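You operate a simulated robot arm through the tools that you are given. There is no shell and no other tool. Be economical: measure what you need, move in short steps, check, and stop when the job is done.

The job below is to be done with a simulated robot arm. You get a single attempt, and the scene is never put back.

TASK
Wipe the wet glue off the clamped pot's break, release the pot and stand it on the turntable.
Fine: sponge stick back in its cup; switch the extractor off once the glue is gone.
Where things are to end (x, y in the base frame): small orange pot within 25 mm of [590, 130].

It is judged by the outcome, as a careful person would: the job done as asked, and still so three seconds after it is handed in. It fails if anything else is knocked over, pushed out of place, dropped, spilled or broken.

THE ROBOT
A 7-joint arm with a two-finger parallel gripper, fixed in place. Base frame: the origin is at the foot of the arm, x ahead of it, y to its left, z up; the work surface is at about z = 740. Readings come in mm, degrees, newtons and seconds.
With the tool pointing down near the work surface it reaches from about 200 to 680 mm from the base axis. Its first joint turns from -66.0 to 66.0 degrees. Payload 2.4 kg.
Tool frame: the origin (TCP) lies between the finger pads and is the grasp point; the fingertips stand 30 mm ahead of it; z points along the fingers, y is the line along which they close. Largest opening 94 mm; finger width 28, thickness 10; the body of the gripper, 50 by 96 mm, starts 55 mm behind the TCP.
Orientation is that of the tool frame in the base frame, as a unit quaternion [x, y, z, w]. With the fingers straight down and closing along the base's y, the tool's x points along the base's -x, its y along +y and its z along -z.

THE INTERFACE
- The arm moves only by the tool move_arm. Its argument "increments" is a list of rows, each a list of 3 entries, a list of its own where there are three numbers: the turn, a rotation vector about the tool's x, y, z in degrees, then the shift along the tool's x, y, z in cm, then the opening, from 0 (shut) to 1 (fully open). In form: [[[wx, wy, wz], [x, y, z], hand], ...]. A call has 1 to 8 rows; each row shifts and turns the commanded pose from where the row before left it, along the tool's axes as they then stand. Each row takes 0.2 s and may step no farther than 50 mm and 8.6 degrees from the row before; otherwise, or with a gripper value out of range, the whole call is refused. A pose out of reach is approached as far as the arm can. The call stops where the force on the tool passes 40 N (or 10 N more than at its start, if that is more) or the arm is blocked; 0.2 s more then pass. Each finger travels about 153 mm/s and halts on what it meets, pressing with about 27 N; the grip force reading is that of the motor and also rises with nothing between the fingers. The clock runs only during rows and for 0.2 s after the last one: add rows that do not move to give the fingers time. It gives the time, the measured TCP pose, the force on the tool (base axes), the opening and the grip force at its end, in the units of the frame above (readings bear some noise), with the torque about the TCP (base axes, N m) and any sound that the robot's microphone picked up, and new pictures: "show" is both (left out), scene, wrist or none.
- Cameras (640 x 400 px; columns grow to the right, rows downward): "scene" is fixed at [38.9, 471.7, 1455.1]; the picture's right is [-0.76, -0.66, 0.00], its down [-0.31, 0.36, -0.88] and it looks along [0.57, -0.66, -0.48] (base axes); focal length 346 px, centre (320, 200). "wrist" rides on the gripper at [76, 14, -102] in the tool frame; the picture's right is [-0.18, 0.98, 0.00], its down [-0.75, -0.14, -0.64] and it looks along [-0.63, -0.12, 0.77] (tool axes); focal length 243 px, centre (320, 200). There is no depth. A picture from a camera that has moved, and an enlarged one, comes with that camera's place and axes in the base frame and with its lens.
- enlarge(camera, box): a new picture of the part [left, top, right, bottom] of that camera's present view, enlarged. It takes no simulated time.
- finish_job(): hands the job in; it is judged then, once.

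Go step by step. Nothing tells you positions but the pictures and the camera data: compare them with the known pose of the tool, close in by small moves and look again before you grip or let go. The budget is 120 turns and 200 pictures, counting those below and the enlarged ones. Unless the task says otherwise, let go and move clear before handing in, and close with one line.

The tools are called after "Call:" as name(argument=value, ...) on one line, values as JSON. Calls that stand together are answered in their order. move_arm: Moves the arm, as the interface text tells. Its arguments: {"type":"object","properties":{"increments":{"type":"array","items":{"type":"array"}},"show":{"type":"string","enum":["both","scene","wrist","none"]}},"required":["increments"]} The other tools are called the same way: enlarge (camera, box) takes an enlarged picture of a part of a camera's view; finish_job () hands the job in.

At the start:

```text
clock: 0.0
tool_pos: [301.0, -137.6, 1179.4]
orientation: [0.0, 1.0, 0.0, 0.0]
wrist_force: [-0.3, 0.1, 0.1]
moment: [0.01, 0.01, 0.01]
width: 94.1
grip_force: 0.1
```

scene: 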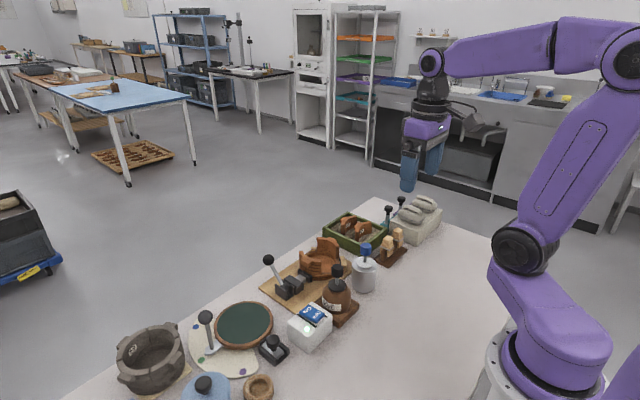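
wrist: 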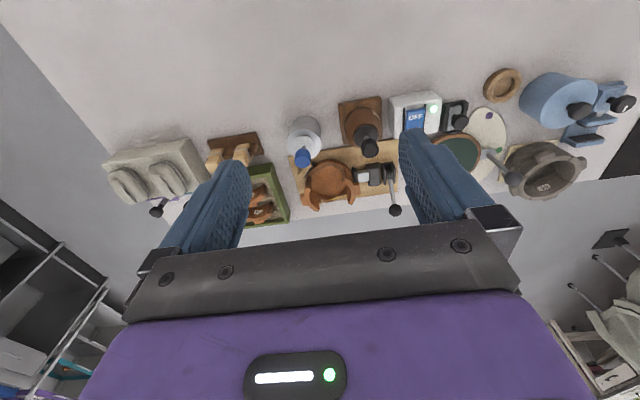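

I see a table with a clamped orange broken pot, turntable (green disc), extractor, and several cups. I'll look closer first.

Call:
enlarge(camera="scene", box=[240, 190, 450, 320])

Call:
enlarge(camera="scene", box=[100, 280, 350, 400])

Call:
enlarge(camera="wrist", box=[270, 70, 450, 220])

Call:
enlarge(camera="wrist", box=[430, 60, 640, 210])

```text
3.05 times, centred on (345, 255) of scene
camera zoom: at [38.9, 471.7, 1455.1], right [-0.76, -0.66, 0.0], down [-0.31, 0.36, -0.88], along [0.57, -0.66, -0.48], focal length 1053 px, centre (244, 32)
```

zoom: 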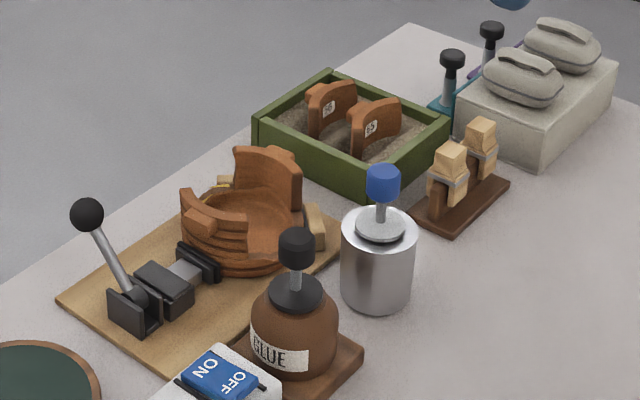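

```text
2.56 times, centred on (225, 340) of scene
camera zoom: at [38.9, 471.7, 1455.1], right [-0.76, -0.66, 0.0], down [-0.31, 0.36, -0.88], along [0.57, -0.66, -0.48], focal length 885 px, centre (563, -158)
```

zoom: 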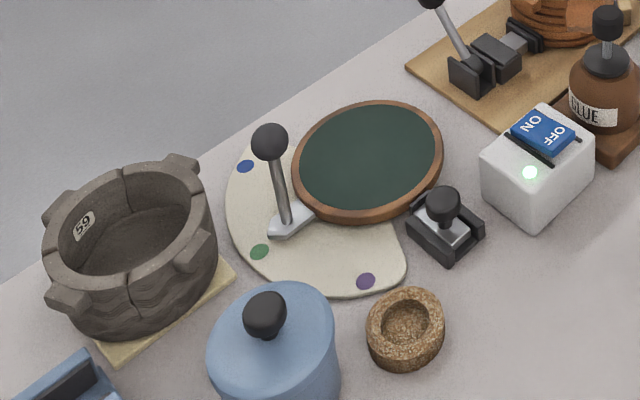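

```text
2.67 times, centred on (360, 145) of wrist
camera zoom: at [225.2, -124.2, 1282.4], right [0.18, 0.98, 0.0], down [0.75, -0.14, 0.64], along [0.63, -0.12, -0.77], focal length 647 px, centre (213, 347)
```

zoom: 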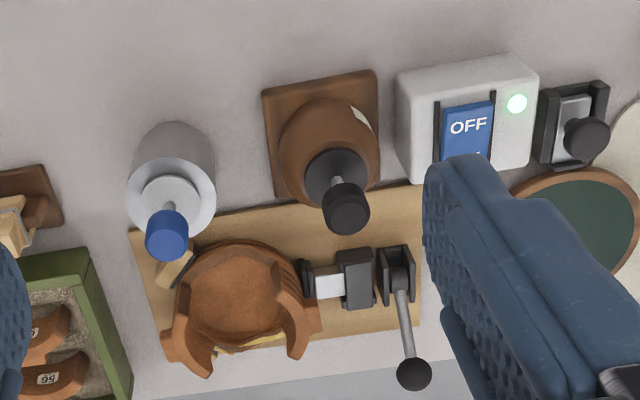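

```text
2.67 times, centred on (535, 135) of wrist
camera zoom: at [225.2, -124.2, 1282.4], right [0.18, 0.98, 0.0], down [0.75, -0.14, 0.64], along [0.63, -0.12, -0.77], focal length 647 px, centre (-253, 373)
```

zoom: 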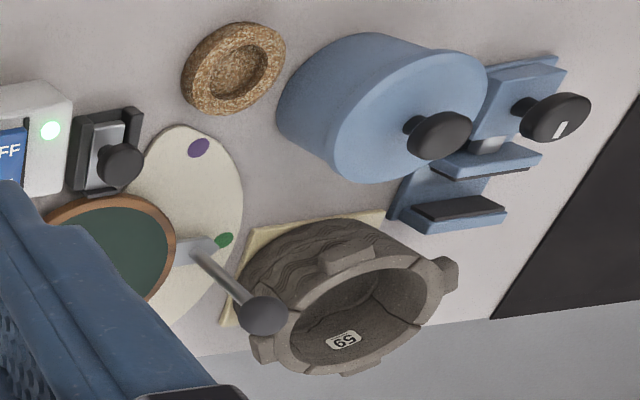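

I take the blue-knobbed stick in the metal cup to be the sponge at about (453,-201), the clamped pot to be at about (585,-167), and the turntable at (590,130). I'll bring the wrist camera closer to the pot.

Call:
move_arm(increments=[[[0, 0, 0], [-2.3, 0, 3.6], 1], [[0, 0, 0], [-2.3, 0, 3.6], 1], [[0, 0, 0], [-2.3, 0, 3.6], 1], [[0, 0, 0], [-2.3, 0, 3.6], 1], [[0, 0, 0], [-2.3, 0, 3.6], 1], [[0, 0, 0], [-2.3, 0, 3.6], 1]])

```text
clock: 1.4
tool_pos: [438.6, -139.8, 962.8]
orientation: [0.001, 1.0, 0.0, 0.001]
wrist_force: [-0.9, -0.3, -0.1]
moment: [-0.01, 0.02, -0.02]
width: 93.8
grip_force: 0.0
camera wrist: at [363.0, -125.7, 1066.0], right [0.18, 0.98, 0.0], down [0.75, -0.14, 0.64], along [0.63, -0.12, -0.77], focal length 243 px, centre (320, 200)
```

scene: 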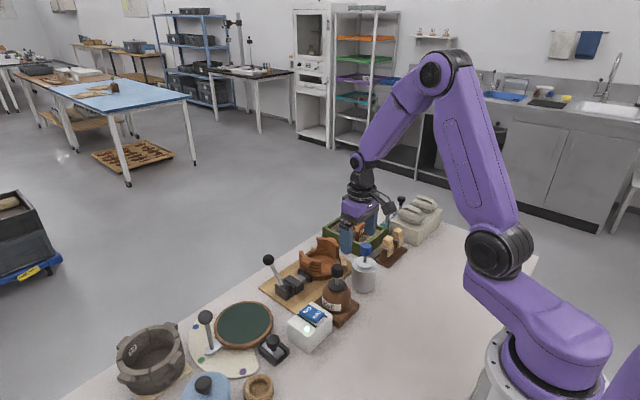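
wrist: 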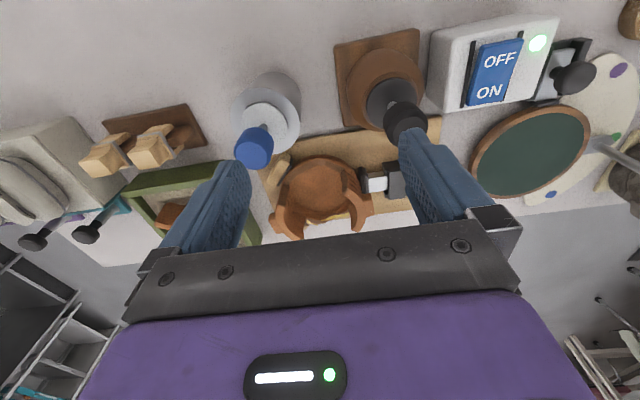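

Call:
enlarge(camera="wrist", box=[230, 60, 430, 250])

Call:
enlarge(camera="scene", box=[290, 220, 360, 290])

Call:
enlarge(camera="wrist", box=[420, 0, 640, 230])

```text
2.11 times, centred on (330, 155) of wrist
camera zoom: at [363.0, -125.7, 1066.0], right [0.18, 0.98, 0.0], down [0.75, -0.14, 0.64], along [0.63, -0.12, -0.77], focal length 511 px, centre (299, 295)
```

zoom: 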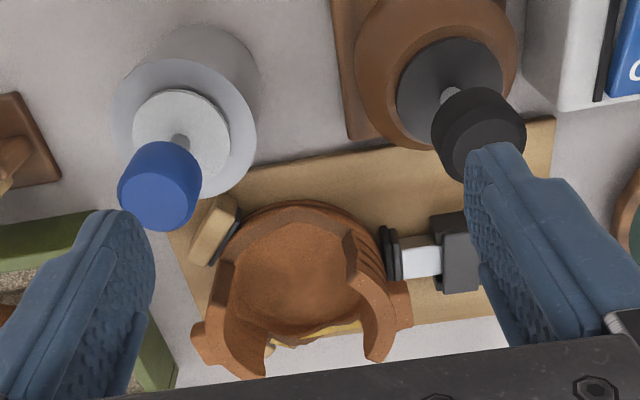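

```text
5.71 times, centred on (325, 255) of scene
camera zoom: at [38.9, 471.8, 1455.1], right [-0.76, -0.66, 0.0], down [-0.31, 0.36, -0.88], along [0.57, -0.66, -0.48], focal length 1975 px, centre (291, -114)
```

zoom: 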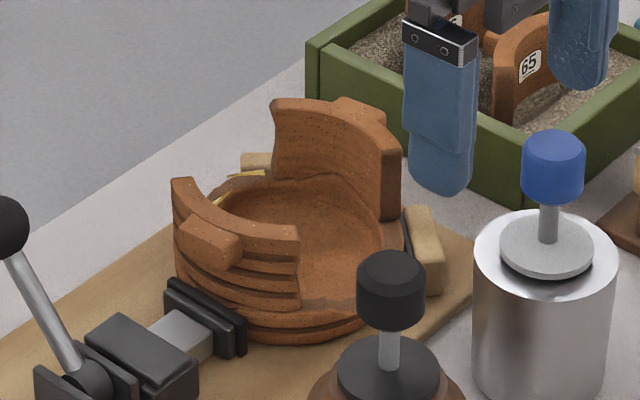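

```text
1.74 times, centred on (530, 115) of wrist
camera zoom: at [363.0, -125.7, 1066.0], right [0.18, 0.98, 0.0], down [0.75, -0.14, 0.64], along [0.63, -0.12, -0.77], focal length 422 px, centre (-45, 348)
```

zoom: 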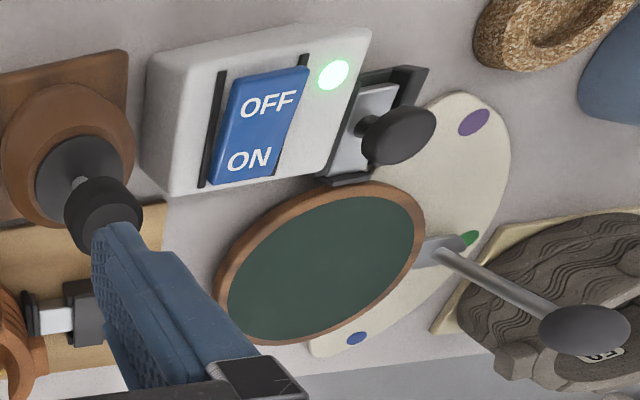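

The glue is the yellow band on the pot's far break (+x side). The sponge knob is at about (451,-200,878), so I'll hover over it and check.

Call:
move_arm(increments=[[[0, 0, 0], [-0.6, -3.0, 0], 1], [[0, 0, 0], [-0.6, -3.0, 1.0], 1], [[0, 0, 0], [0, 0, 2.0], 1]])

Call:
enlarge(camera="scene", box=[250, 200, 420, 310])

```text
clock: 2.2
tool_pos: [452.6, -198.0, 932.6]
orientation: [-0.001, 1.0, 0.0, -0.001]
wrist_force: [-1.1, 0.8, 0.5]
moment: [-0.06, -0.03, -0.03]
width: 93.9
grip_force: 0.1
camera wrist: at [375.8, -184.5, 1036.5], right [0.18, 0.98, 0.0], down [0.75, -0.14, 0.64], along [0.63, -0.12, -0.77], focal length 243 px, centre (320, 200)
```

scene: 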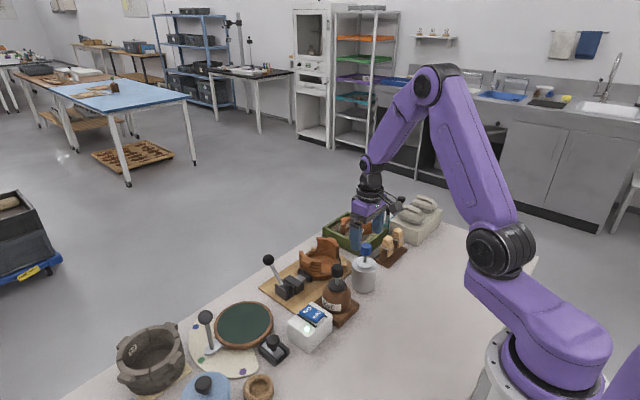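
wrist: 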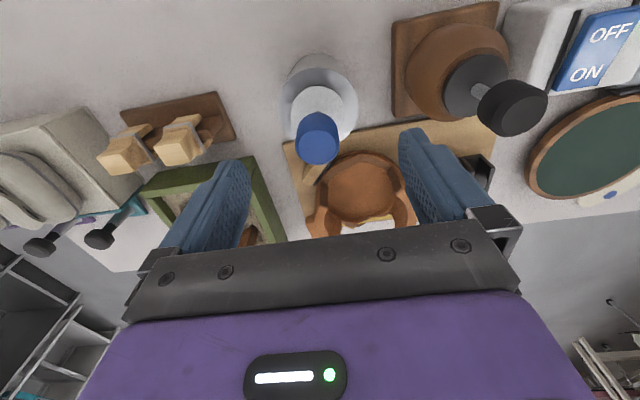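

```text
3.64 times, centred on (335, 255) of scene
camera zoom: at [38.9, 471.7, 1455.1], right [-0.76, -0.66, 0.0], down [-0.31, 0.36, -0.88], along [0.57, -0.66, -0.48], focal length 1257 px, centre (266, 0)
```

zoom: 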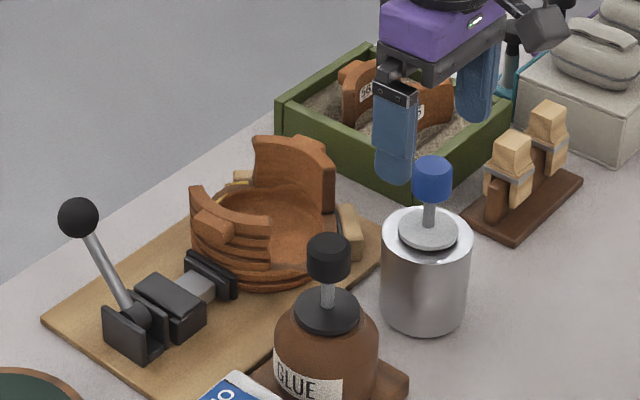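

The knob sits almost directly under the TCP at about (449,-200). I'll descend to it and close.

Call:
move_arm(increments=[[[0, 0, 0], [0.3, -0.2, 2.7], 1], [[0, 0, 0], [0, 0, 2.7], 1], [[0, 0, 0], [0, 0, 0], 0.6], [[0, 0, 0], [0, 0, 0], 0.1], [[0, 0, 0], [0, 0, 0], 0.1], [[0, 0, 0], [0, 0, 0], 0.1]])

Call:
enlarge(camera="scene", box=[310, 190, 430, 310])

```text
clock: 3.6
tool_pos: [450.0, -199.9, 879.6]
orientation: [0.0, 1.0, 0.0, 0.0]
wrist_force: [0.4, -0.3, 0.2]
moment: [0.02, -0.01, -0.02]
width: 29.6
grip_force: 27.1
camera wrist: at [373.3, -186.5, 982.0], right [0.18, 0.98, 0.0], down [0.75, -0.14, 0.64], along [0.63, -0.12, -0.77], focal length 243 px, centre (320, 200)
```

scene: 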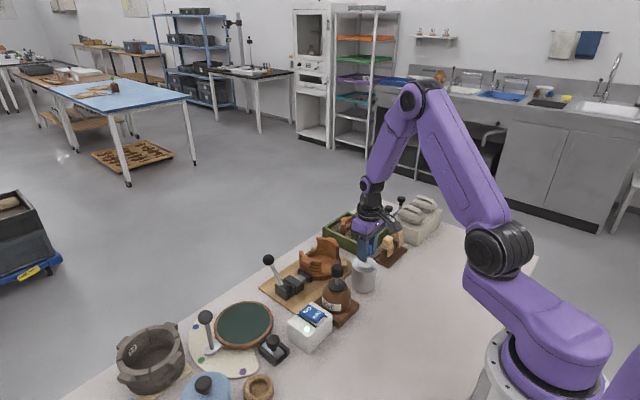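
wrist: 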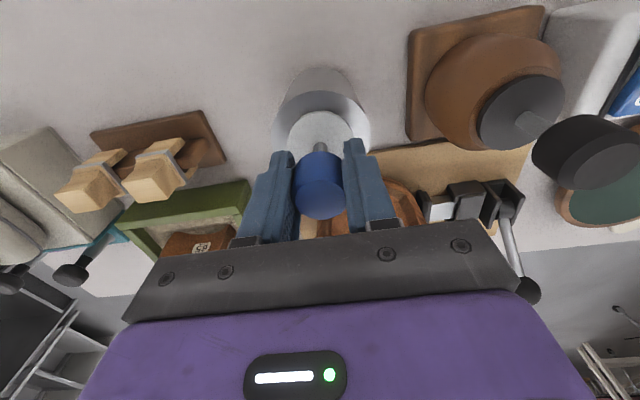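

```text
3.33 times, centred on (370, 250) of scene
camera zoom: at [38.9, 471.7, 1455.1], right [-0.76, -0.66, 0.0], down [-0.31, 0.36, -0.88], along [0.57, -0.66, -0.48], focal length 1152 px, centre (153, 33)
```

zoom: 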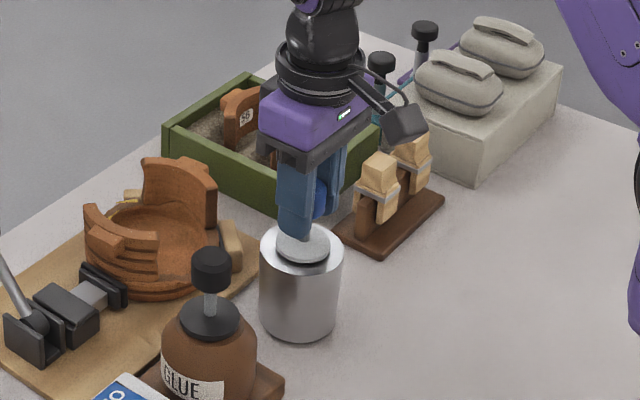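

The knob is gripped at 29.6 mm wide, with the TCP at (450,-200,879.6). Now I lift straight up.

Call:
move_arm(increments=[[[0, 0, 0], [0, 0, -2], 0.1], [[0, 0, 0], [0, 0, -4], 0.1], [[0, 0, 0], [0, 0, -4], 0.1], [[0, 0, 0], [0, 0, -4], 0.1]])

Call:
enlarge(camera="scene", box=[290, 150, 430, 310])

```text
clock: 4.6
tool_pos: [448.4, -200.2, 1016.7]
orientation: [0.0, 1.0, 0.0, 0.0]
wrist_force: [-0.8, 0.0, 0.3]
moment: [-0.01, 0.0, -0.02]
width: 29.9
grip_force: 26.7
camera wrist: at [372.7, -186.6, 1120.6], right [0.18, 0.98, 0.0], down [0.75, -0.14, 0.64], along [0.63, -0.12, -0.77], focal length 243 px, centre (320, 200)
```

scene: 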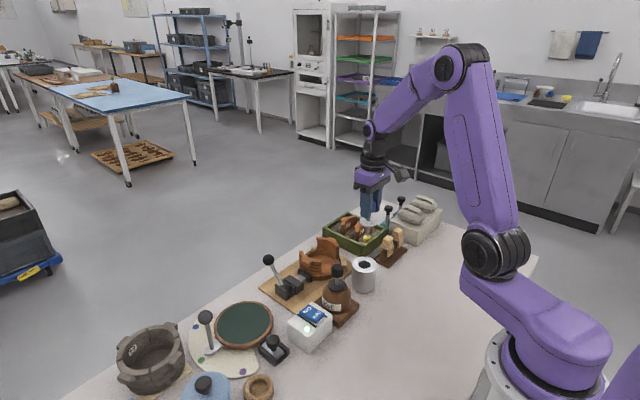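
wrist: 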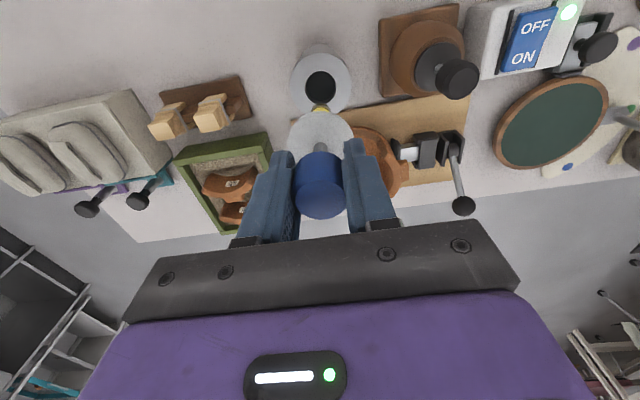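

```text
2.50 times, centred on (360, 230) of scene
camera zoom: at [38.9, 471.7, 1455.1], right [-0.76, -0.66, 0.0], down [-0.31, 0.36, -0.88], along [0.57, -0.66, -0.48], focal length 864 px, centre (220, 125)
```

zoom: 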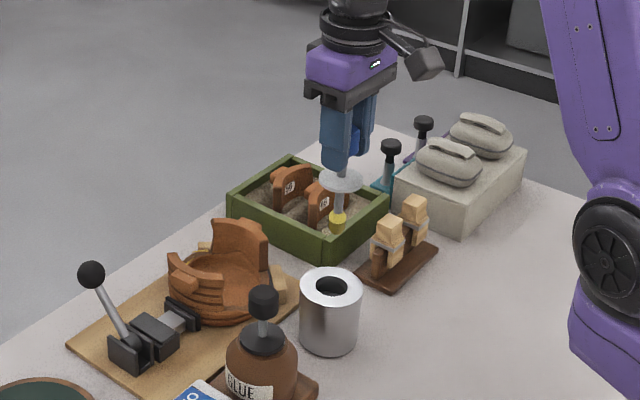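

The stick is out, with its yellow sponge about 100 mm below the TCP. Next I move above and to the side of the pot to see the break from overhead.

Call:
move_arm(increments=[[[0, 0, 0], [-3.0, 2.5, 0], 0.1], [[0, 0, 0], [-3.0, 2.5, 0], 0.1], [[0, 0, 0], [-3.0, 2.5, 0], 0.1], [[0, 0, 0], [-3.0, 2.5, 0], 0.1]])

Call:
enlarge(camera="wrist", box=[160, 20, 420, 180])

```text
clock: 5.6
tool_pos: [569.4, -99.2, 1020.2]
orientation: [0.0, 1.0, 0.0, 0.0]
wrist_force: [-0.2, -0.1, 0.1]
moment: [0.02, 0.0, 0.02]
width: 29.7
grip_force: 26.7
camera wrist: at [492.9, -85.3, 1123.5], right [0.18, 0.98, 0.0], down [0.75, -0.14, 0.64], along [0.63, -0.12, -0.77], focal length 243 px, centre (320, 200)
```

scene: 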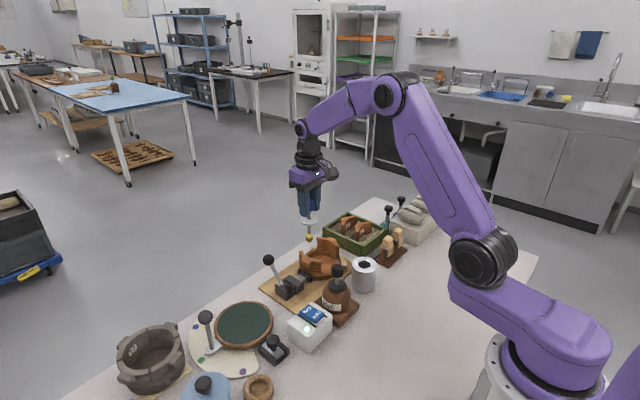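
wrist: 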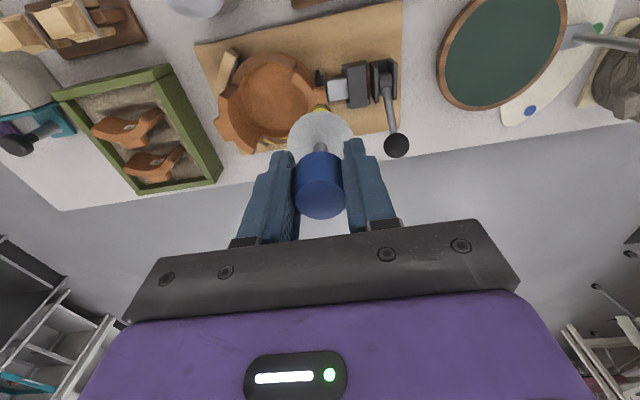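

```text
2.46 times, centred on (290, 100) of wrist
camera zoom: at [492.9, -85.3, 1123.5], right [0.18, 0.98, 0.0], down [0.75, -0.14, 0.64], along [0.63, -0.12, -0.77], focal length 597 px, centre (394, 446)
```

zoom: 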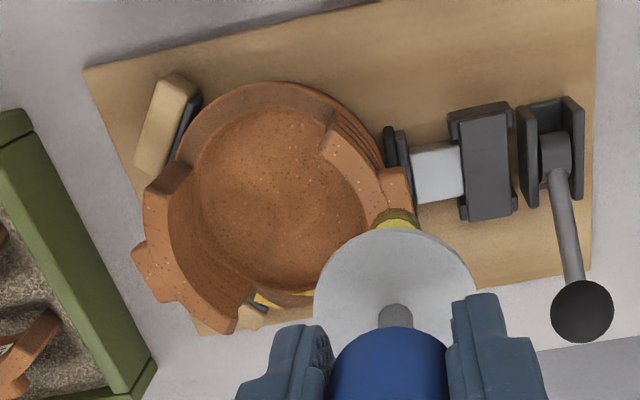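

I see the clamp lever swings about a y-axis pivot, and the glue peeks out past the collar. I'll shift sideways so the break is unobstructed.

Call:
move_arm(increments=[[[0, 0, 0], [-2, 4, 0], 0.1], [[0, 0, 0], [-2, 3, 0], 0.1]], show="wrist")

Call:
enlarge(camera="wrist", box=[100, 20, 300, 170])

```text
clock: 6.2
tool_pos: [609.2, -27.4, 1021.4]
orientation: [0.001, 1.0, 0.0, 0.0]
wrist_force: [-0.1, -0.1, -0.7]
moment: [0.01, -0.01, -0.02]
width: 29.5
grip_force: 26.8
camera wrist: at [532.9, -13.8, 1124.0], right [0.18, 0.98, 0.0], down [0.75, -0.14, 0.64], along [0.63, -0.12, -0.77], focal length 243 px, centre (320, 200)
```

wrist: 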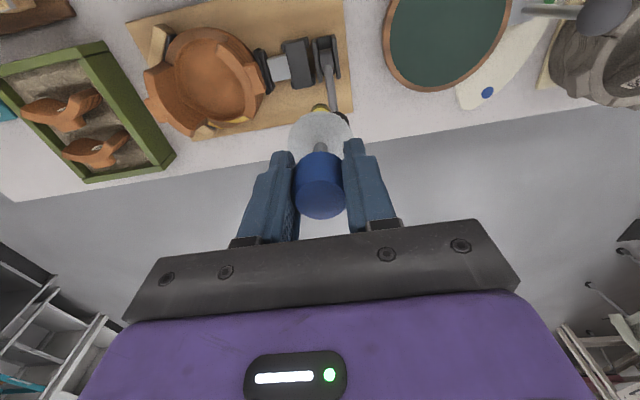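

```text
2.67 times, centred on (200, 95) of wrist
camera zoom: at [532.9, -13.8, 1124.0], right [0.18, 0.98, 0.0], down [0.75, -0.14, 0.64], along [0.63, -0.12, -0.77], focal length 647 px, centre (640, 480)
```

zoom: 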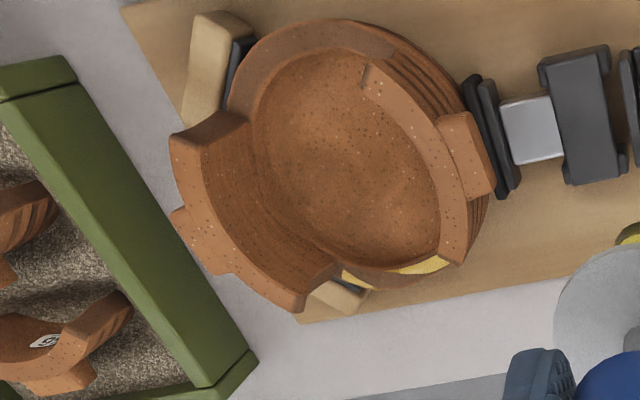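

The glue lies on the low rim of the +x break, roughly from (646,-145) to (646,-198) at z≈775. The wall tops are at about z 823, and the sponge bottom is about 108 mm below the TCP. I'll hover over it and check.

Call:
move_arm(increments=[[[0, 0, 0], [-0.9, -3.6, 0], 0.1], [[0, 0, 0], [-0.9, -3.6, 0], 0.1], [[0, 0, 0], [-0.9, -3.6, 2.5], 0.1], [[0, 0, 0], [-0.9, -3.4, 3], 0.1], [[0, 0, 0], [0, 0, 3], 0.1]])

Call:
enlarge(camera="scene", box=[270, 180, 380, 290])

Call:
enlarge(camera="wrist", box=[230, 0, 410, 160])

```text
clock: 7.4
tool_pos: [645.6, -173.1, 934.7]
orientation: [0.0, 1.0, 0.0, 0.0]
wrist_force: [-0.5, 0.2, -0.3]
moment: [-0.01, -0.02, 0.02]
width: 29.6
grip_force: 26.7
camera wrist: at [568.4, -159.7, 1037.9], right [0.18, 0.98, 0.0], down [0.75, -0.14, 0.64], along [0.63, -0.12, -0.77], focal length 243 px, centre (320, 200)
```

scene: 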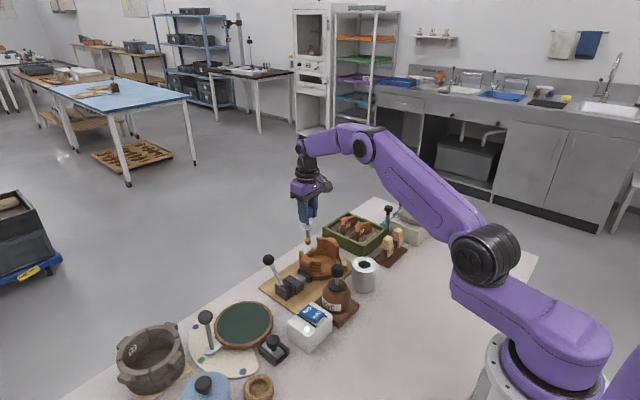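
wrist: 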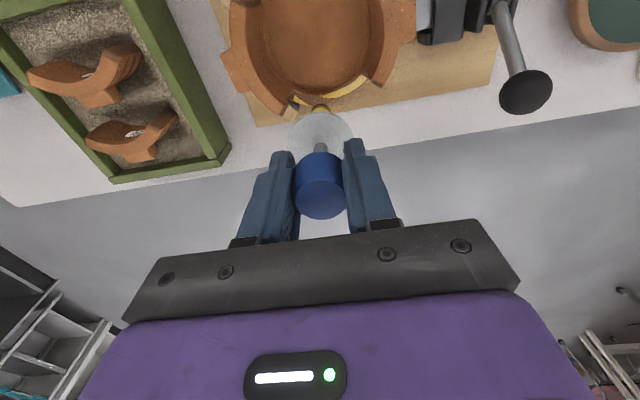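

```text
3.64 times, centred on (325, 235) of scene
camera zoom: at [38.9, 471.7, 1455.1], right [-0.76, -0.65, 0.0], down [-0.31, 0.36, -0.88], along [0.57, -0.66, -0.48], focal length 1257 px, centre (302, 73)
```

zoom: 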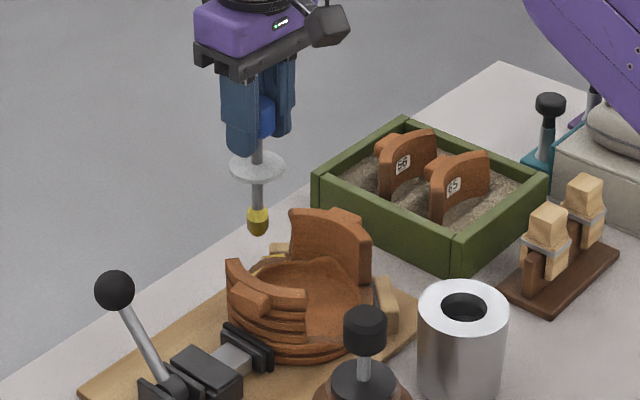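

```text
2.50 times, centred on (320, 80) of wrist
camera zoom: at [568.4, -159.7, 1037.9], right [0.18, 0.98, 0.0], down [0.75, -0.14, 0.64], along [0.63, -0.12, -0.77], focal length 606 px, centre (320, 500)
```

zoom: 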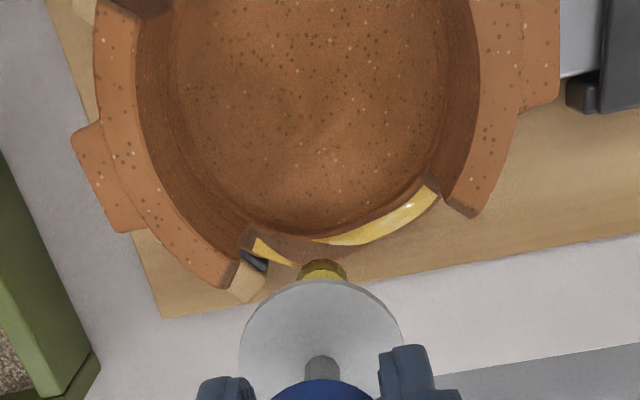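

The glue is an arc of about 60 mm radius around a pot centre near (590,-165), running from (636,-127) via (648,-165) to (643,-200) at z≈774. I'll lower the sponge onto the middle.

Call:
move_arm(increments=[[[0, 0, 0], [-0.2, 0.6, 2.0], 0.1], [[0, 0, 0], [0, 0, 1.8], 0.1], [[0, 0, 0], [0, 0, 0.5], 0.1], [[0, 0, 0], [0, 0, 0.4], 0.1], [[0, 0, 0], [0, 0, 0.3], 0.1]])

Call:
enlarge(camera="scene", box=[270, 200, 370, 290])

Call:
enlarge(camera="wrist", box=[230, 0, 410, 160])

```text
clock: 8.6
tool_pos: [646.3, -164.6, 885.8]
orientation: [0.0, 1.0, 0.001, 0.002]
wrist_force: [-2.2, 2.6, 11.8]
moment: [0.13, 0.24, 0.0]
width: 29.8
grip_force: 27.0
camera wrist: at [570.4, -151.0, 988.7], right [0.18, 0.98, 0.0], down [0.75, -0.14, 0.64], along [0.63, -0.12, -0.76], focal length 243 px, centre (320, 200)
```

scene: 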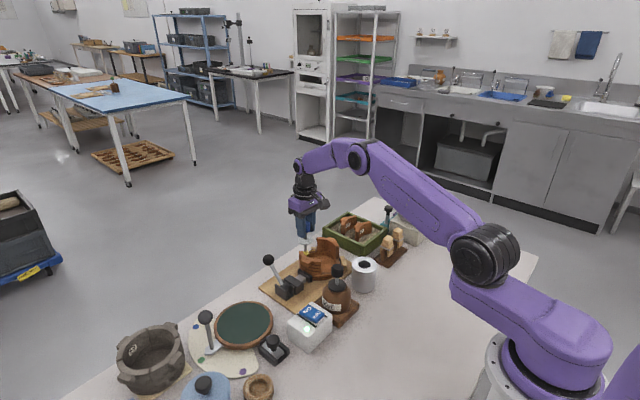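
wrist: 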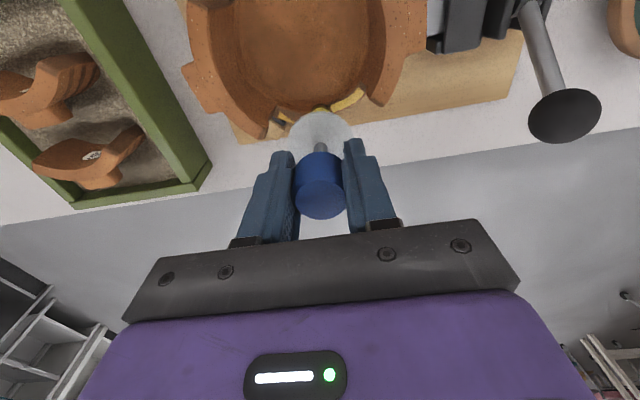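

```text
4.44 times, centred on (320, 245) of scene
camera zoom: at [38.6, 471.9, 1455.0], right [-0.76, -0.66, 0.0], down [-0.31, 0.36, -0.88], along [0.58, -0.66, -0.48], focal length 1536 px, centre (320, 0)
```

zoom: 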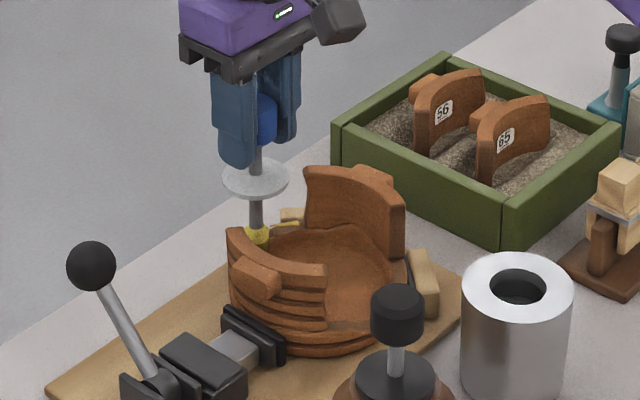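

```text
2.50 times, centred on (320, 80) of wrist
camera zoom: at [570.4, -151.0, 988.7], right [0.18, 0.98, 0.0], down [0.75, -0.14, 0.64], along [0.63, -0.12, -0.76], focal length 606 px, centre (320, 500)
```

zoom: 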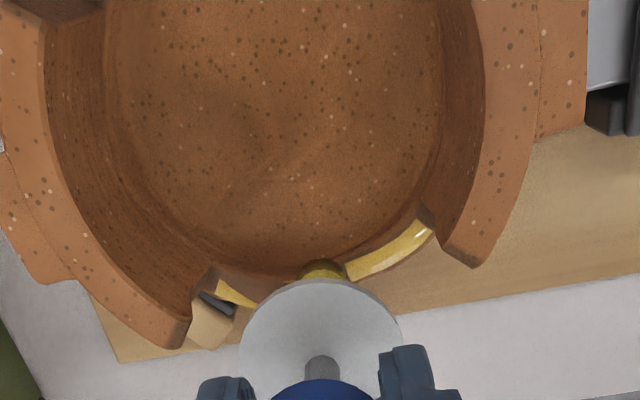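

The sponge is on the glue at about 12 N. I'll wipe along the arc to +y, then look.

Call:
move_arm(increments=[[[0, 0, 0], [0.05, 0.8, 0], 0.1], [[0, 0, 0], [0.15, 0.8, 0], 0.1], [[0, 0, 0], [0.3, 0.8, 0], 0.1], [[0, 0, 0], [0.2, 0.4, 0], 0.1], [[0, 0, 0], [-0.2, -0.4, 0], 0.1], [[0, 0, 0], [-0.3, -0.8, 0], 0.1], [[0, 0, 0], [-0.15, -0.8, 0], 0.1], [[0, 0, 0], [-0.05, -0.8, 0], 0.1]], show="wrist")

Call:
enlarge(camera="wrist", box=[230, 0, 410, 160])

```text
clock: 10.4
tool_pos: [646.9, -163.2, 884.3]
orientation: [-0.002, 1.0, 0.001, 0.0]
wrist_force: [1.6, 7.2, 6.5]
moment: [0.69, -0.13, 0.02]
width: 29.4
grip_force: 27.3
camera wrist: at [570.8, -150.5, 987.6], right [0.18, 0.98, 0.0], down [0.75, -0.14, 0.64], along [0.63, -0.11, -0.77], focal length 243 px, centre (320, 200)
```

wrist: 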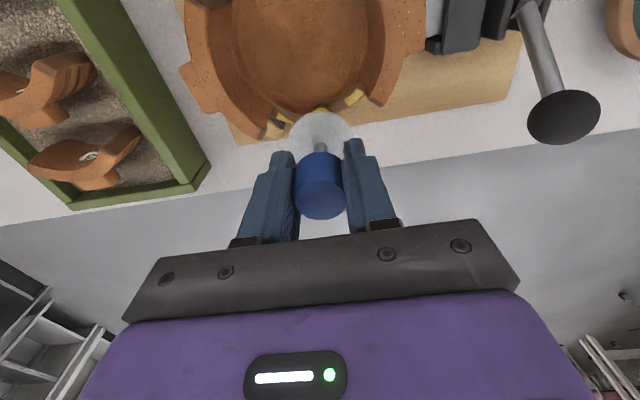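

```text
2.50 times, centred on (320, 80) of wrist
camera zoom: at [570.8, -150.5, 987.6], right [0.18, 0.98, 0.0], down [0.75, -0.14, 0.64], along [0.63, -0.11, -0.77], focal length 606 px, centre (320, 500)
```

zoom: 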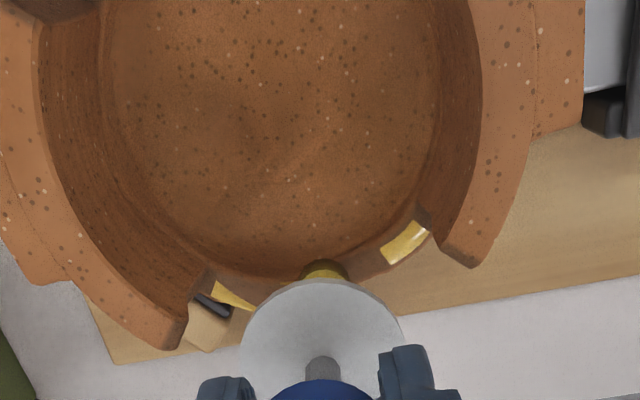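

Wiping works: the middle is clean, and patches are left at both ends near (640,-135) and (645,-195). I'll push further toward the +y end.

Call:
move_arm(increments=[[[0, 0, 0], [0.05, 0.8, 0], 0.1], [[0, 0, 0], [0.15, 0.8, 0], 0.1], [[0, 0, 0], [0.3, 0.8, 0], 0.1], [[0, 0, 0], [0.3, 0.6, 0], 0.1], [[0, 0, 0], [0.2, 0.3, 0], 0.1], [[0, 0, 0], [0, 0, 0], 0.1]], show="wrist")

Call:
enlarge(camera="wrist", box=[230, 0, 410, 160])

Call:
enlarge(camera="scene", box=[270, 200, 370, 290])

```text
clock: 11.8
tool_pos: [636.7, -133.8, 887.2]
orientation: [0.0, 1.0, -0.001, 0.002]
wrist_force: [4.6, -7.0, 17.4]
moment: [-0.81, -0.52, -0.01]
width: 30.3
grip_force: 26.6
camera wrist: at [560.3, -120.0, 988.7], right [0.18, 0.98, 0.0], down [0.75, -0.14, 0.65], along [0.63, -0.12, -0.76], focal length 243 px, centre (320, 200)
```

wrist: 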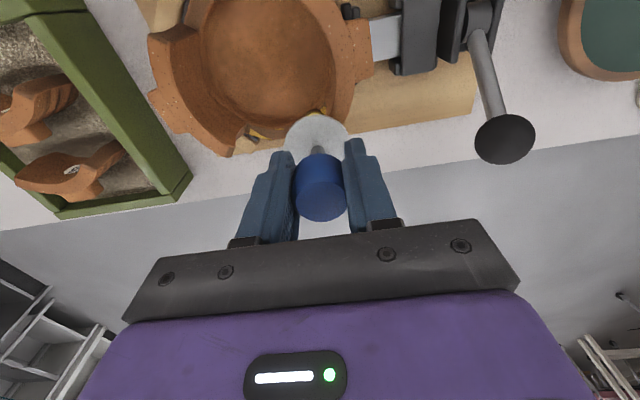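

```text
2.50 times, centred on (320, 80) of wrist
camera zoom: at [560.3, -120.0, 988.7], right [0.18, 0.98, 0.0], down [0.75, -0.14, 0.65], along [0.63, -0.12, -0.76], focal length 606 px, centre (320, 500)
```

zoom: 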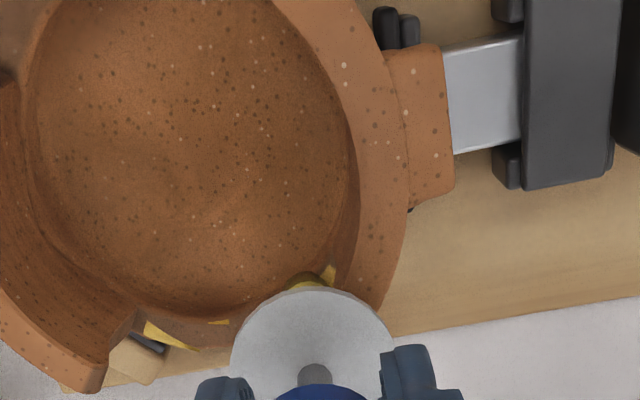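

```text
4.44 times, centred on (320, 245) of scene
camera zoom: at [38.6, 471.7, 1455.1], right [-0.76, -0.66, 0.0], down [-0.31, 0.36, -0.88], along [0.58, -0.66, -0.48], focal length 1536 px, centre (320, 0)
```

zoom: 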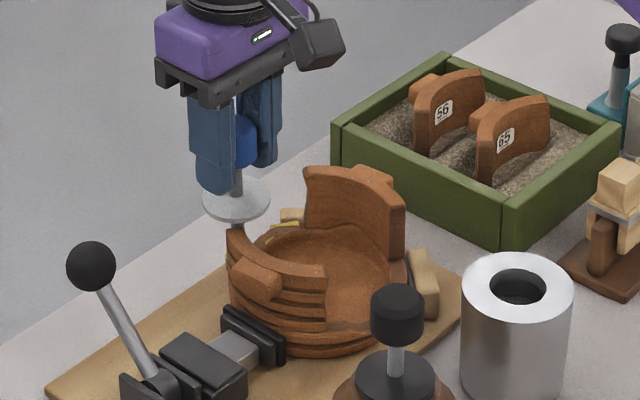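

Contact with the wall end was felt. I'll back off along the arc to the middle and look at what is left.

Call:
move_arm(increments=[[[0, 0, 0], [-0.2, -0.4, 0], 0.1], [[0, 0, 0], [-0.4, -0.8, 0], 0.1], [[0, 0, 0], [-0.3, -0.9, 0], 0.1], [[0, 0, 0], [-0.1, -1.0, 0], 0.1], [[0, 0, 0], [0, 0, -1], 0.1]], show="wrist")

Call:
enlarge(camera="wrist", box=[260, 60, 380, 140])

```text
clock: 13.0
tool_pos: [646.8, -163.3, 894.5]
orientation: [0.0, 1.0, 0.0, -0.002]
wrist_force: [-0.1, -0.3, -0.7]
moment: [-0.02, 0.01, -0.01]
width: 29.5
grip_force: 26.8
camera wrist: at [570.5, -149.2, 997.1], right [0.18, 0.98, 0.0], down [0.75, -0.14, 0.64], along [0.63, -0.12, -0.77], focal length 243 px, centre (320, 200)
```

wrist: 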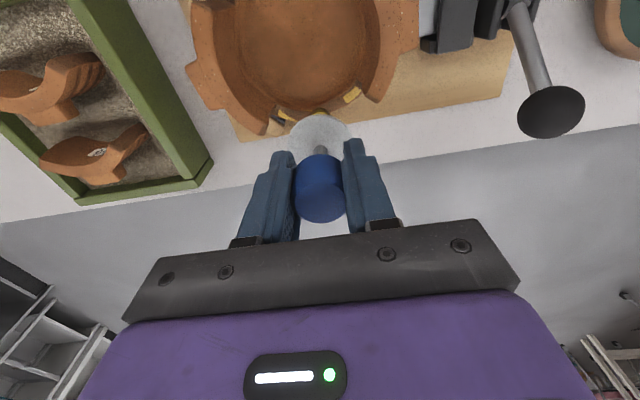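

```text
5.00 times, centred on (320, 100) of wrist
camera zoom: at [570.5, -149.2, 997.1], right [0.18, 0.98, 0.0], down [0.75, -0.14, 0.64], along [0.63, -0.12, -0.77], focal length 1213 px, centre (320, 700)
```

zoom: 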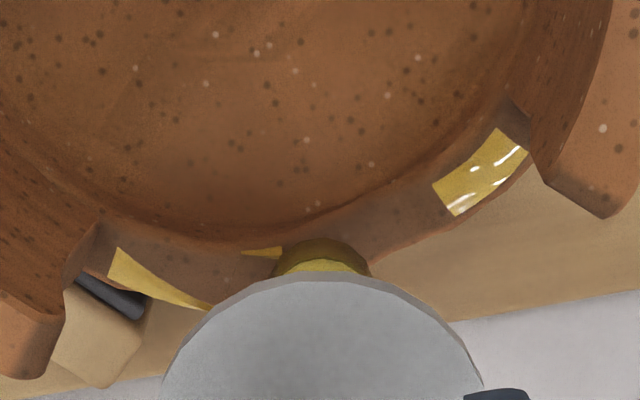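

The +y end patch at about (640,-134) survived because the tip lagged behind under friction. I'll lift, come down straight on that patch and rub with small strokes.

Call:
move_arm(increments=[[[0, 0, 0], [0.3, 1.5, -0.5], 0.1], [[0, 0, 0], [0.35, 1.5, 0], 0.1], [[0, 0, 0], [0, 0, 0.8], 0.1], [[0, 0, 0], [0, 0, 0.9], 0.1], [[0, 0, 0], [0.2, 0.3, 0.1], 0.1], [[0, 0, 0], [-0.4, -0.6, 0], 0.1], [[0, 0, 0], [0.4, 0.6, 0], 0.1], [[0, 0, 0], [-0.4, -0.6, 0], 0.1]], show="wrist")

Call:
enlarge(camera="wrist", box=[260, 60, 380, 140])

```text
clock: 14.8
tool_pos: [641.9, -134.3, 881.0]
orientation: [-0.001, 1.0, 0.001, -0.002]
wrist_force: [-2.4, 3.8, 16.6]
moment: [0.53, 0.28, -0.01]
width: 29.4
grip_force: 26.9
camera wrist: at [564.8, -121.6, 984.5], right [0.18, 0.98, 0.0], down [0.76, -0.14, 0.64], along [0.63, -0.12, -0.77], focal length 243 px, centre (320, 200)
```

wrist: 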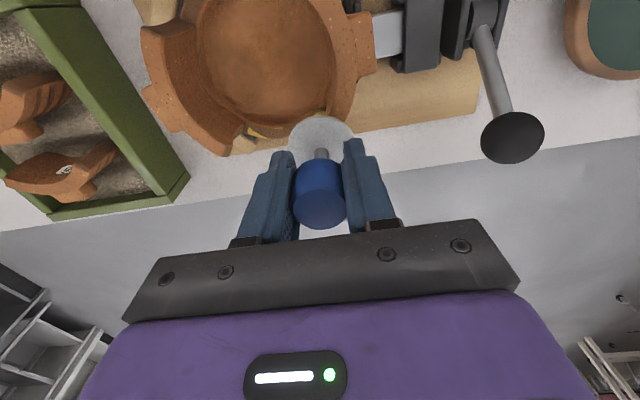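

```text
5.00 times, centred on (320, 100) of wrist
camera zoom: at [564.8, -121.6, 984.5], right [0.18, 0.98, 0.0], down [0.76, -0.14, 0.64], along [0.63, -0.12, -0.77], focal length 1213 px, centre (320, 700)
```

zoom: 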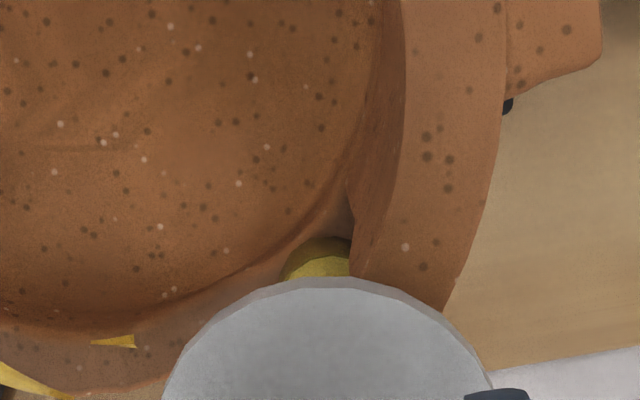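

The +y patch seems gone under the sponge. I lift, move to the middle of the arc, and check both ends.

Call:
move_arm(increments=[[[0, 0, 0], [0, 0, -1.5], 0.1], [[0, 0, 0], [-0.4, -1.5, -0.8], 0.1], [[0, 0, 0], [-0.1, -1.7, 0], 0.1]], show="wrist")

Call:
enlarge(camera="wrist", box=[260, 60, 380, 140])

```text
clock: 15.6
tool_pos: [647.3, -169.5, 904.2]
orientation: [0.0, 1.0, -0.001, -0.001]
wrist_force: [0.4, 0.2, -0.4]
moment: [0.0, -0.05, 0.01]
width: 29.4
grip_force: 26.7
camera wrist: at [571.5, -156.4, 1007.5], right [0.18, 0.98, 0.0], down [0.75, -0.14, 0.64], along [0.63, -0.12, -0.77], focal length 243 px, centre (320, 200)
```

wrist: 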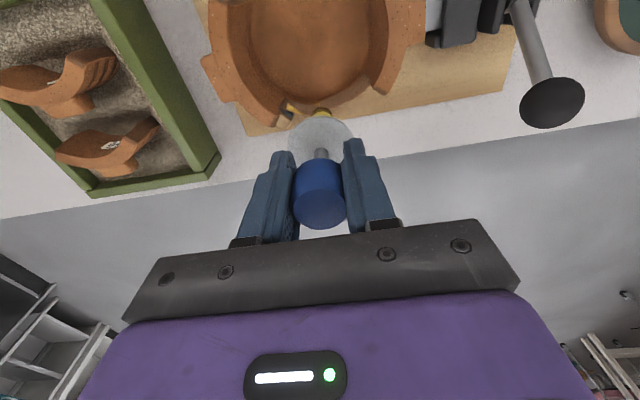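

```text
5.00 times, centred on (320, 100) of wrist
camera zoom: at [571.5, -156.4, 1007.5], right [0.18, 0.98, 0.0], down [0.75, -0.14, 0.64], along [0.63, -0.12, -0.77], focal length 1213 px, centre (320, 700)
```

zoom: 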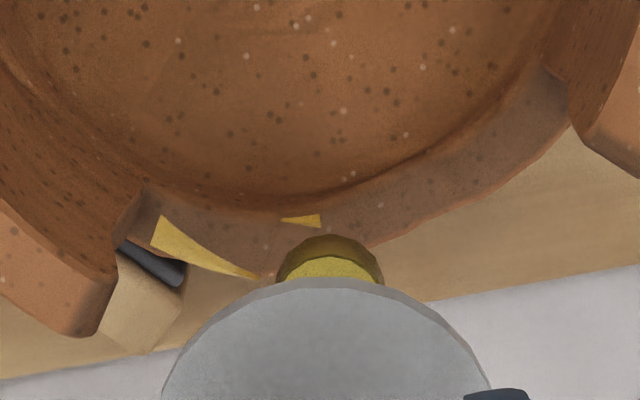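

The +y half is clean, with slivers left near (647,-174) and (649,-195). I'll press down at (648,-178) and rub, then continue to -y.

Call:
move_arm(increments=[[[0, 0, 0], [0, -0.8, 1.2], 0.1], [[0, 0, 0], [0, 0, 1.1], 0.1], [[0, 0, 0], [0, 0.5, 0], 0.1], [[0, 0, 0], [0, -0.8, 0], 0.1], [[0, 0, 0], [0.1, -0.8, 0], 0.1], [[0, 0, 0], [0.1, -0.7, 0], 0.1], [[0, 0, 0], [0, 0, 0], 0.1]], show="wrist")

Call:
enlarge(camera="wrist", box=[260, 60, 380, 140])

```text
clock: 17.2
tool_pos: [646.1, -196.2, 881.1]
orientation: [0.0, 1.0, -0.001, 0.0]
wrist_force: [-0.1, 1.0, 3.6]
moment: [0.08, 0.0, 0.01]
width: 29.5
grip_force: 26.6
camera wrist: at [569.3, -181.9, 984.4], right [0.18, 0.98, 0.0], down [0.75, -0.14, 0.64], along [0.63, -0.12, -0.77], focal length 243 px, centre (320, 200)
```

wrist: 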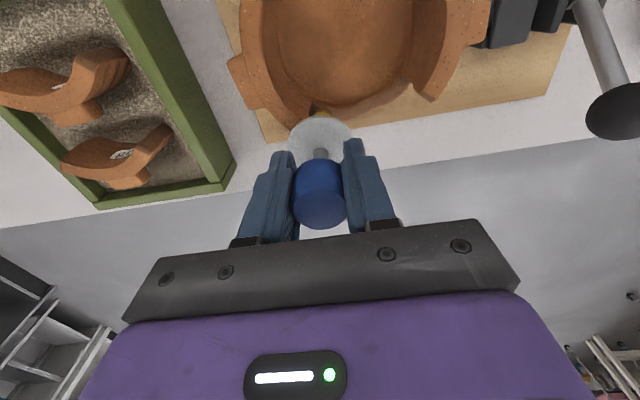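

```text
5.00 times, centred on (320, 100) of wrist
camera zoom: at [569.3, -181.9, 984.4], right [0.18, 0.98, 0.0], down [0.75, -0.14, 0.64], along [0.63, -0.12, -0.77], focal length 1213 px, centre (320, 700)
```

zoom: 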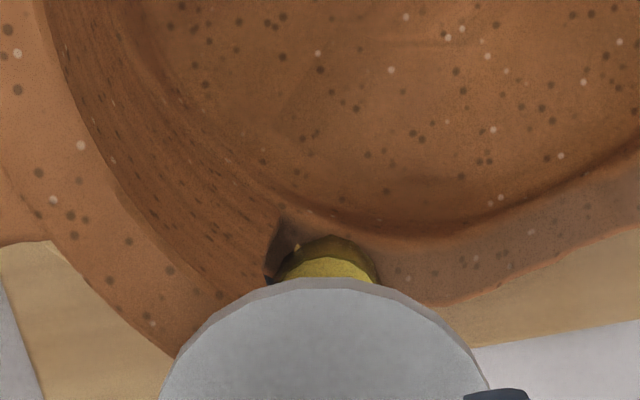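

The middle sliver is gone. Now I rub the -y end with slightly more pressure, then lift and inspect.

Call:
move_arm(increments=[[[0, 0, 0], [0, 0, 0.3], 0.1], [[0, 0, 0], [0.3, -0.1, 0], 0.1], [[0, 0, 0], [-0.5, 0.4, 0], 0.1], [[0, 0, 0], [0.4, -0.4, 0], 0.1], [[0, 0, 0], [-0.2, 0.4, 0], 0.1], [[0, 0, 0], [0, 0, -2], 0.1], [[0, 0, 0], [0, 3, -2.5], 0.1], [[0, 0, 0], [0, 3, 0], 0.1]], show="wrist")

Call:
enlarge(camera="wrist", box=[200, 50, 380, 160])

```text
clock: 19.0
tool_pos: [645.2, -131.7, 924.8]
orientation: [0.0, 1.0, 0.0, -0.001]
wrist_force: [1.1, -0.4, 0.3]
moment: [0.01, 0.0, 0.0]
width: 29.4
grip_force: 27.4
camera wrist: at [569.3, -117.7, 1026.8], right [0.18, 0.98, 0.0], down [0.75, -0.14, 0.64], along [0.63, -0.12, -0.77], focal length 243 px, centre (320, 200)
```

wrist: 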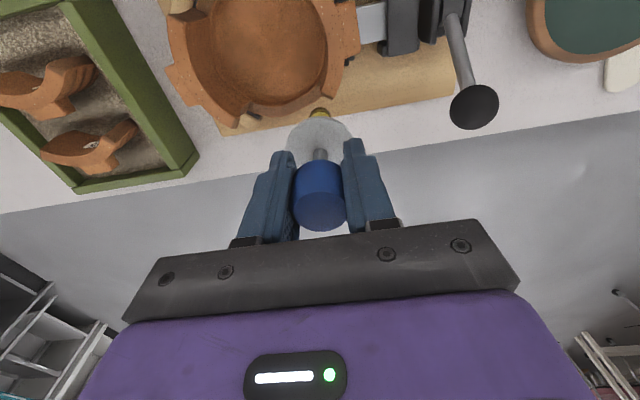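

```text
3.56 times, centred on (290, 105) of wrist
camera zoom: at [569.3, -117.7, 1026.8], right [0.18, 0.98, 0.0], down [0.75, -0.14, 0.64], along [0.63, -0.12, -0.77], focal length 863 px, centre (427, 538)
```

zoom: 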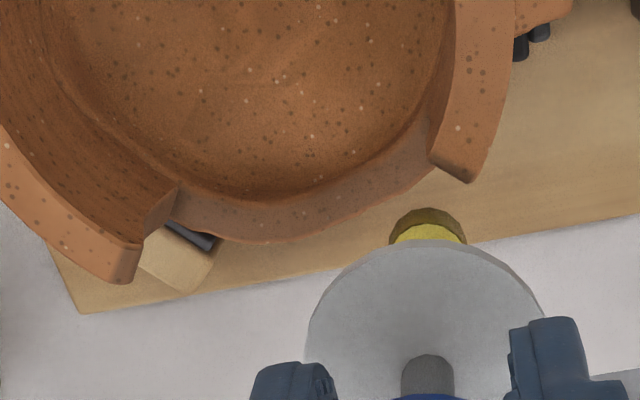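

The break is clean. I'll carry the sponge back above its cup.

Call:
move_arm(increments=[[[0, 0, 0], [0, 0, -4.5], 0.1], [[0, 0, 0], [0, 0, -4.5], 0.1], [[0, 0, 0], [3.9, -1.36, 0], 0.1], [[0, 0, 0], [3.9, -1.36, 0], 0.1], [[0, 0, 0], [3.9, -1.36, 0], 0.1], [[0, 0, 0], [3.9, -1.36, 0], 0.1], [[0, 0, 0], [3.9, -1.36, 0], 0.1], [[0, 0, 0], [0, 0, 0], 0.1]])

Call:
enlarge(camera="wrist", box=[240, 40, 400, 240])

Call:
enlarge(camera="scene", box=[320, 170, 420, 310])

```text
clock: 20.8
tool_pos: [450.6, -199.9, 1011.5]
orientation: [-0.001, 1.0, 0.0, 0.0]
wrist_force: [-0.9, 0.2, -0.6]
moment: [0.01, 0.02, -0.01]
width: 29.1
grip_force: 27.1
camera wrist: at [373.9, -186.9, 1114.4], right [0.18, 0.98, 0.0], down [0.75, -0.14, 0.64], along [0.63, -0.12, -0.77], focal length 243 px, centre (320, 200)
```

scene: 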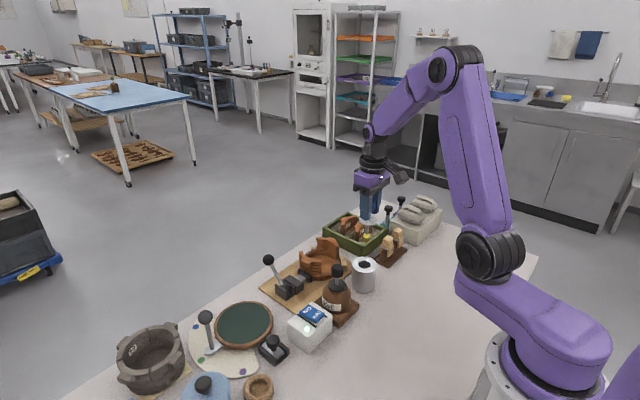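
wrist: 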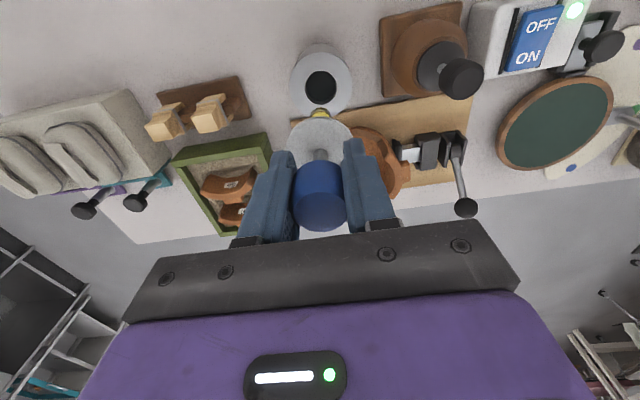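

```text
2.00 times, centred on (320, 140) of wrist
camera zoom: at [373.9, -186.9, 1114.4], right [0.18, 0.98, 0.0], down [0.75, -0.14, 0.64], along [0.63, -0.12, -0.77], focal length 485 px, centre (320, 320)
```

zoom: 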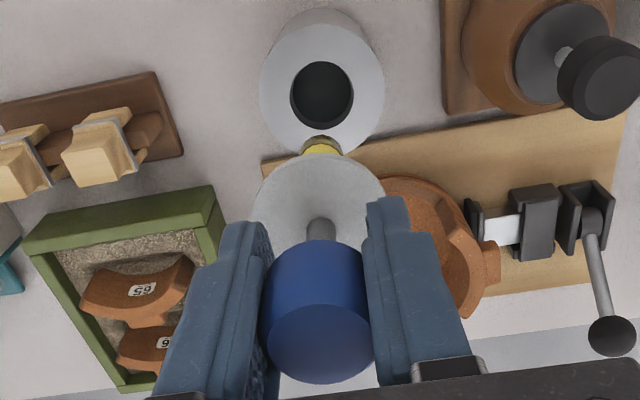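

```text
2.86 times, centred on (370, 240) of scene
camera zoom: at [38.9, 471.7, 1455.1], right [-0.76, -0.66, 0.0], down [-0.31, 0.36, -0.88], along [0.57, -0.66, -0.48], focal length 988 px, centre (177, 86)
```

zoom: 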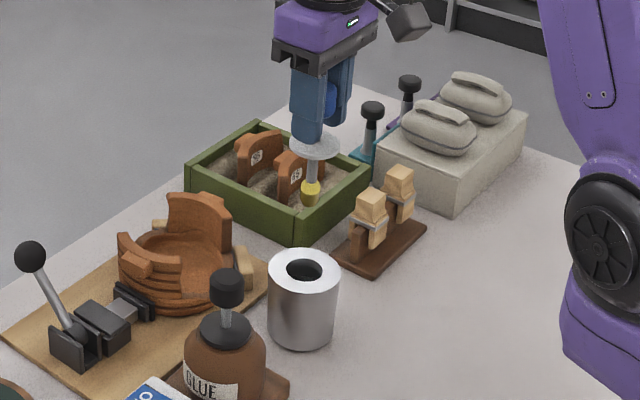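

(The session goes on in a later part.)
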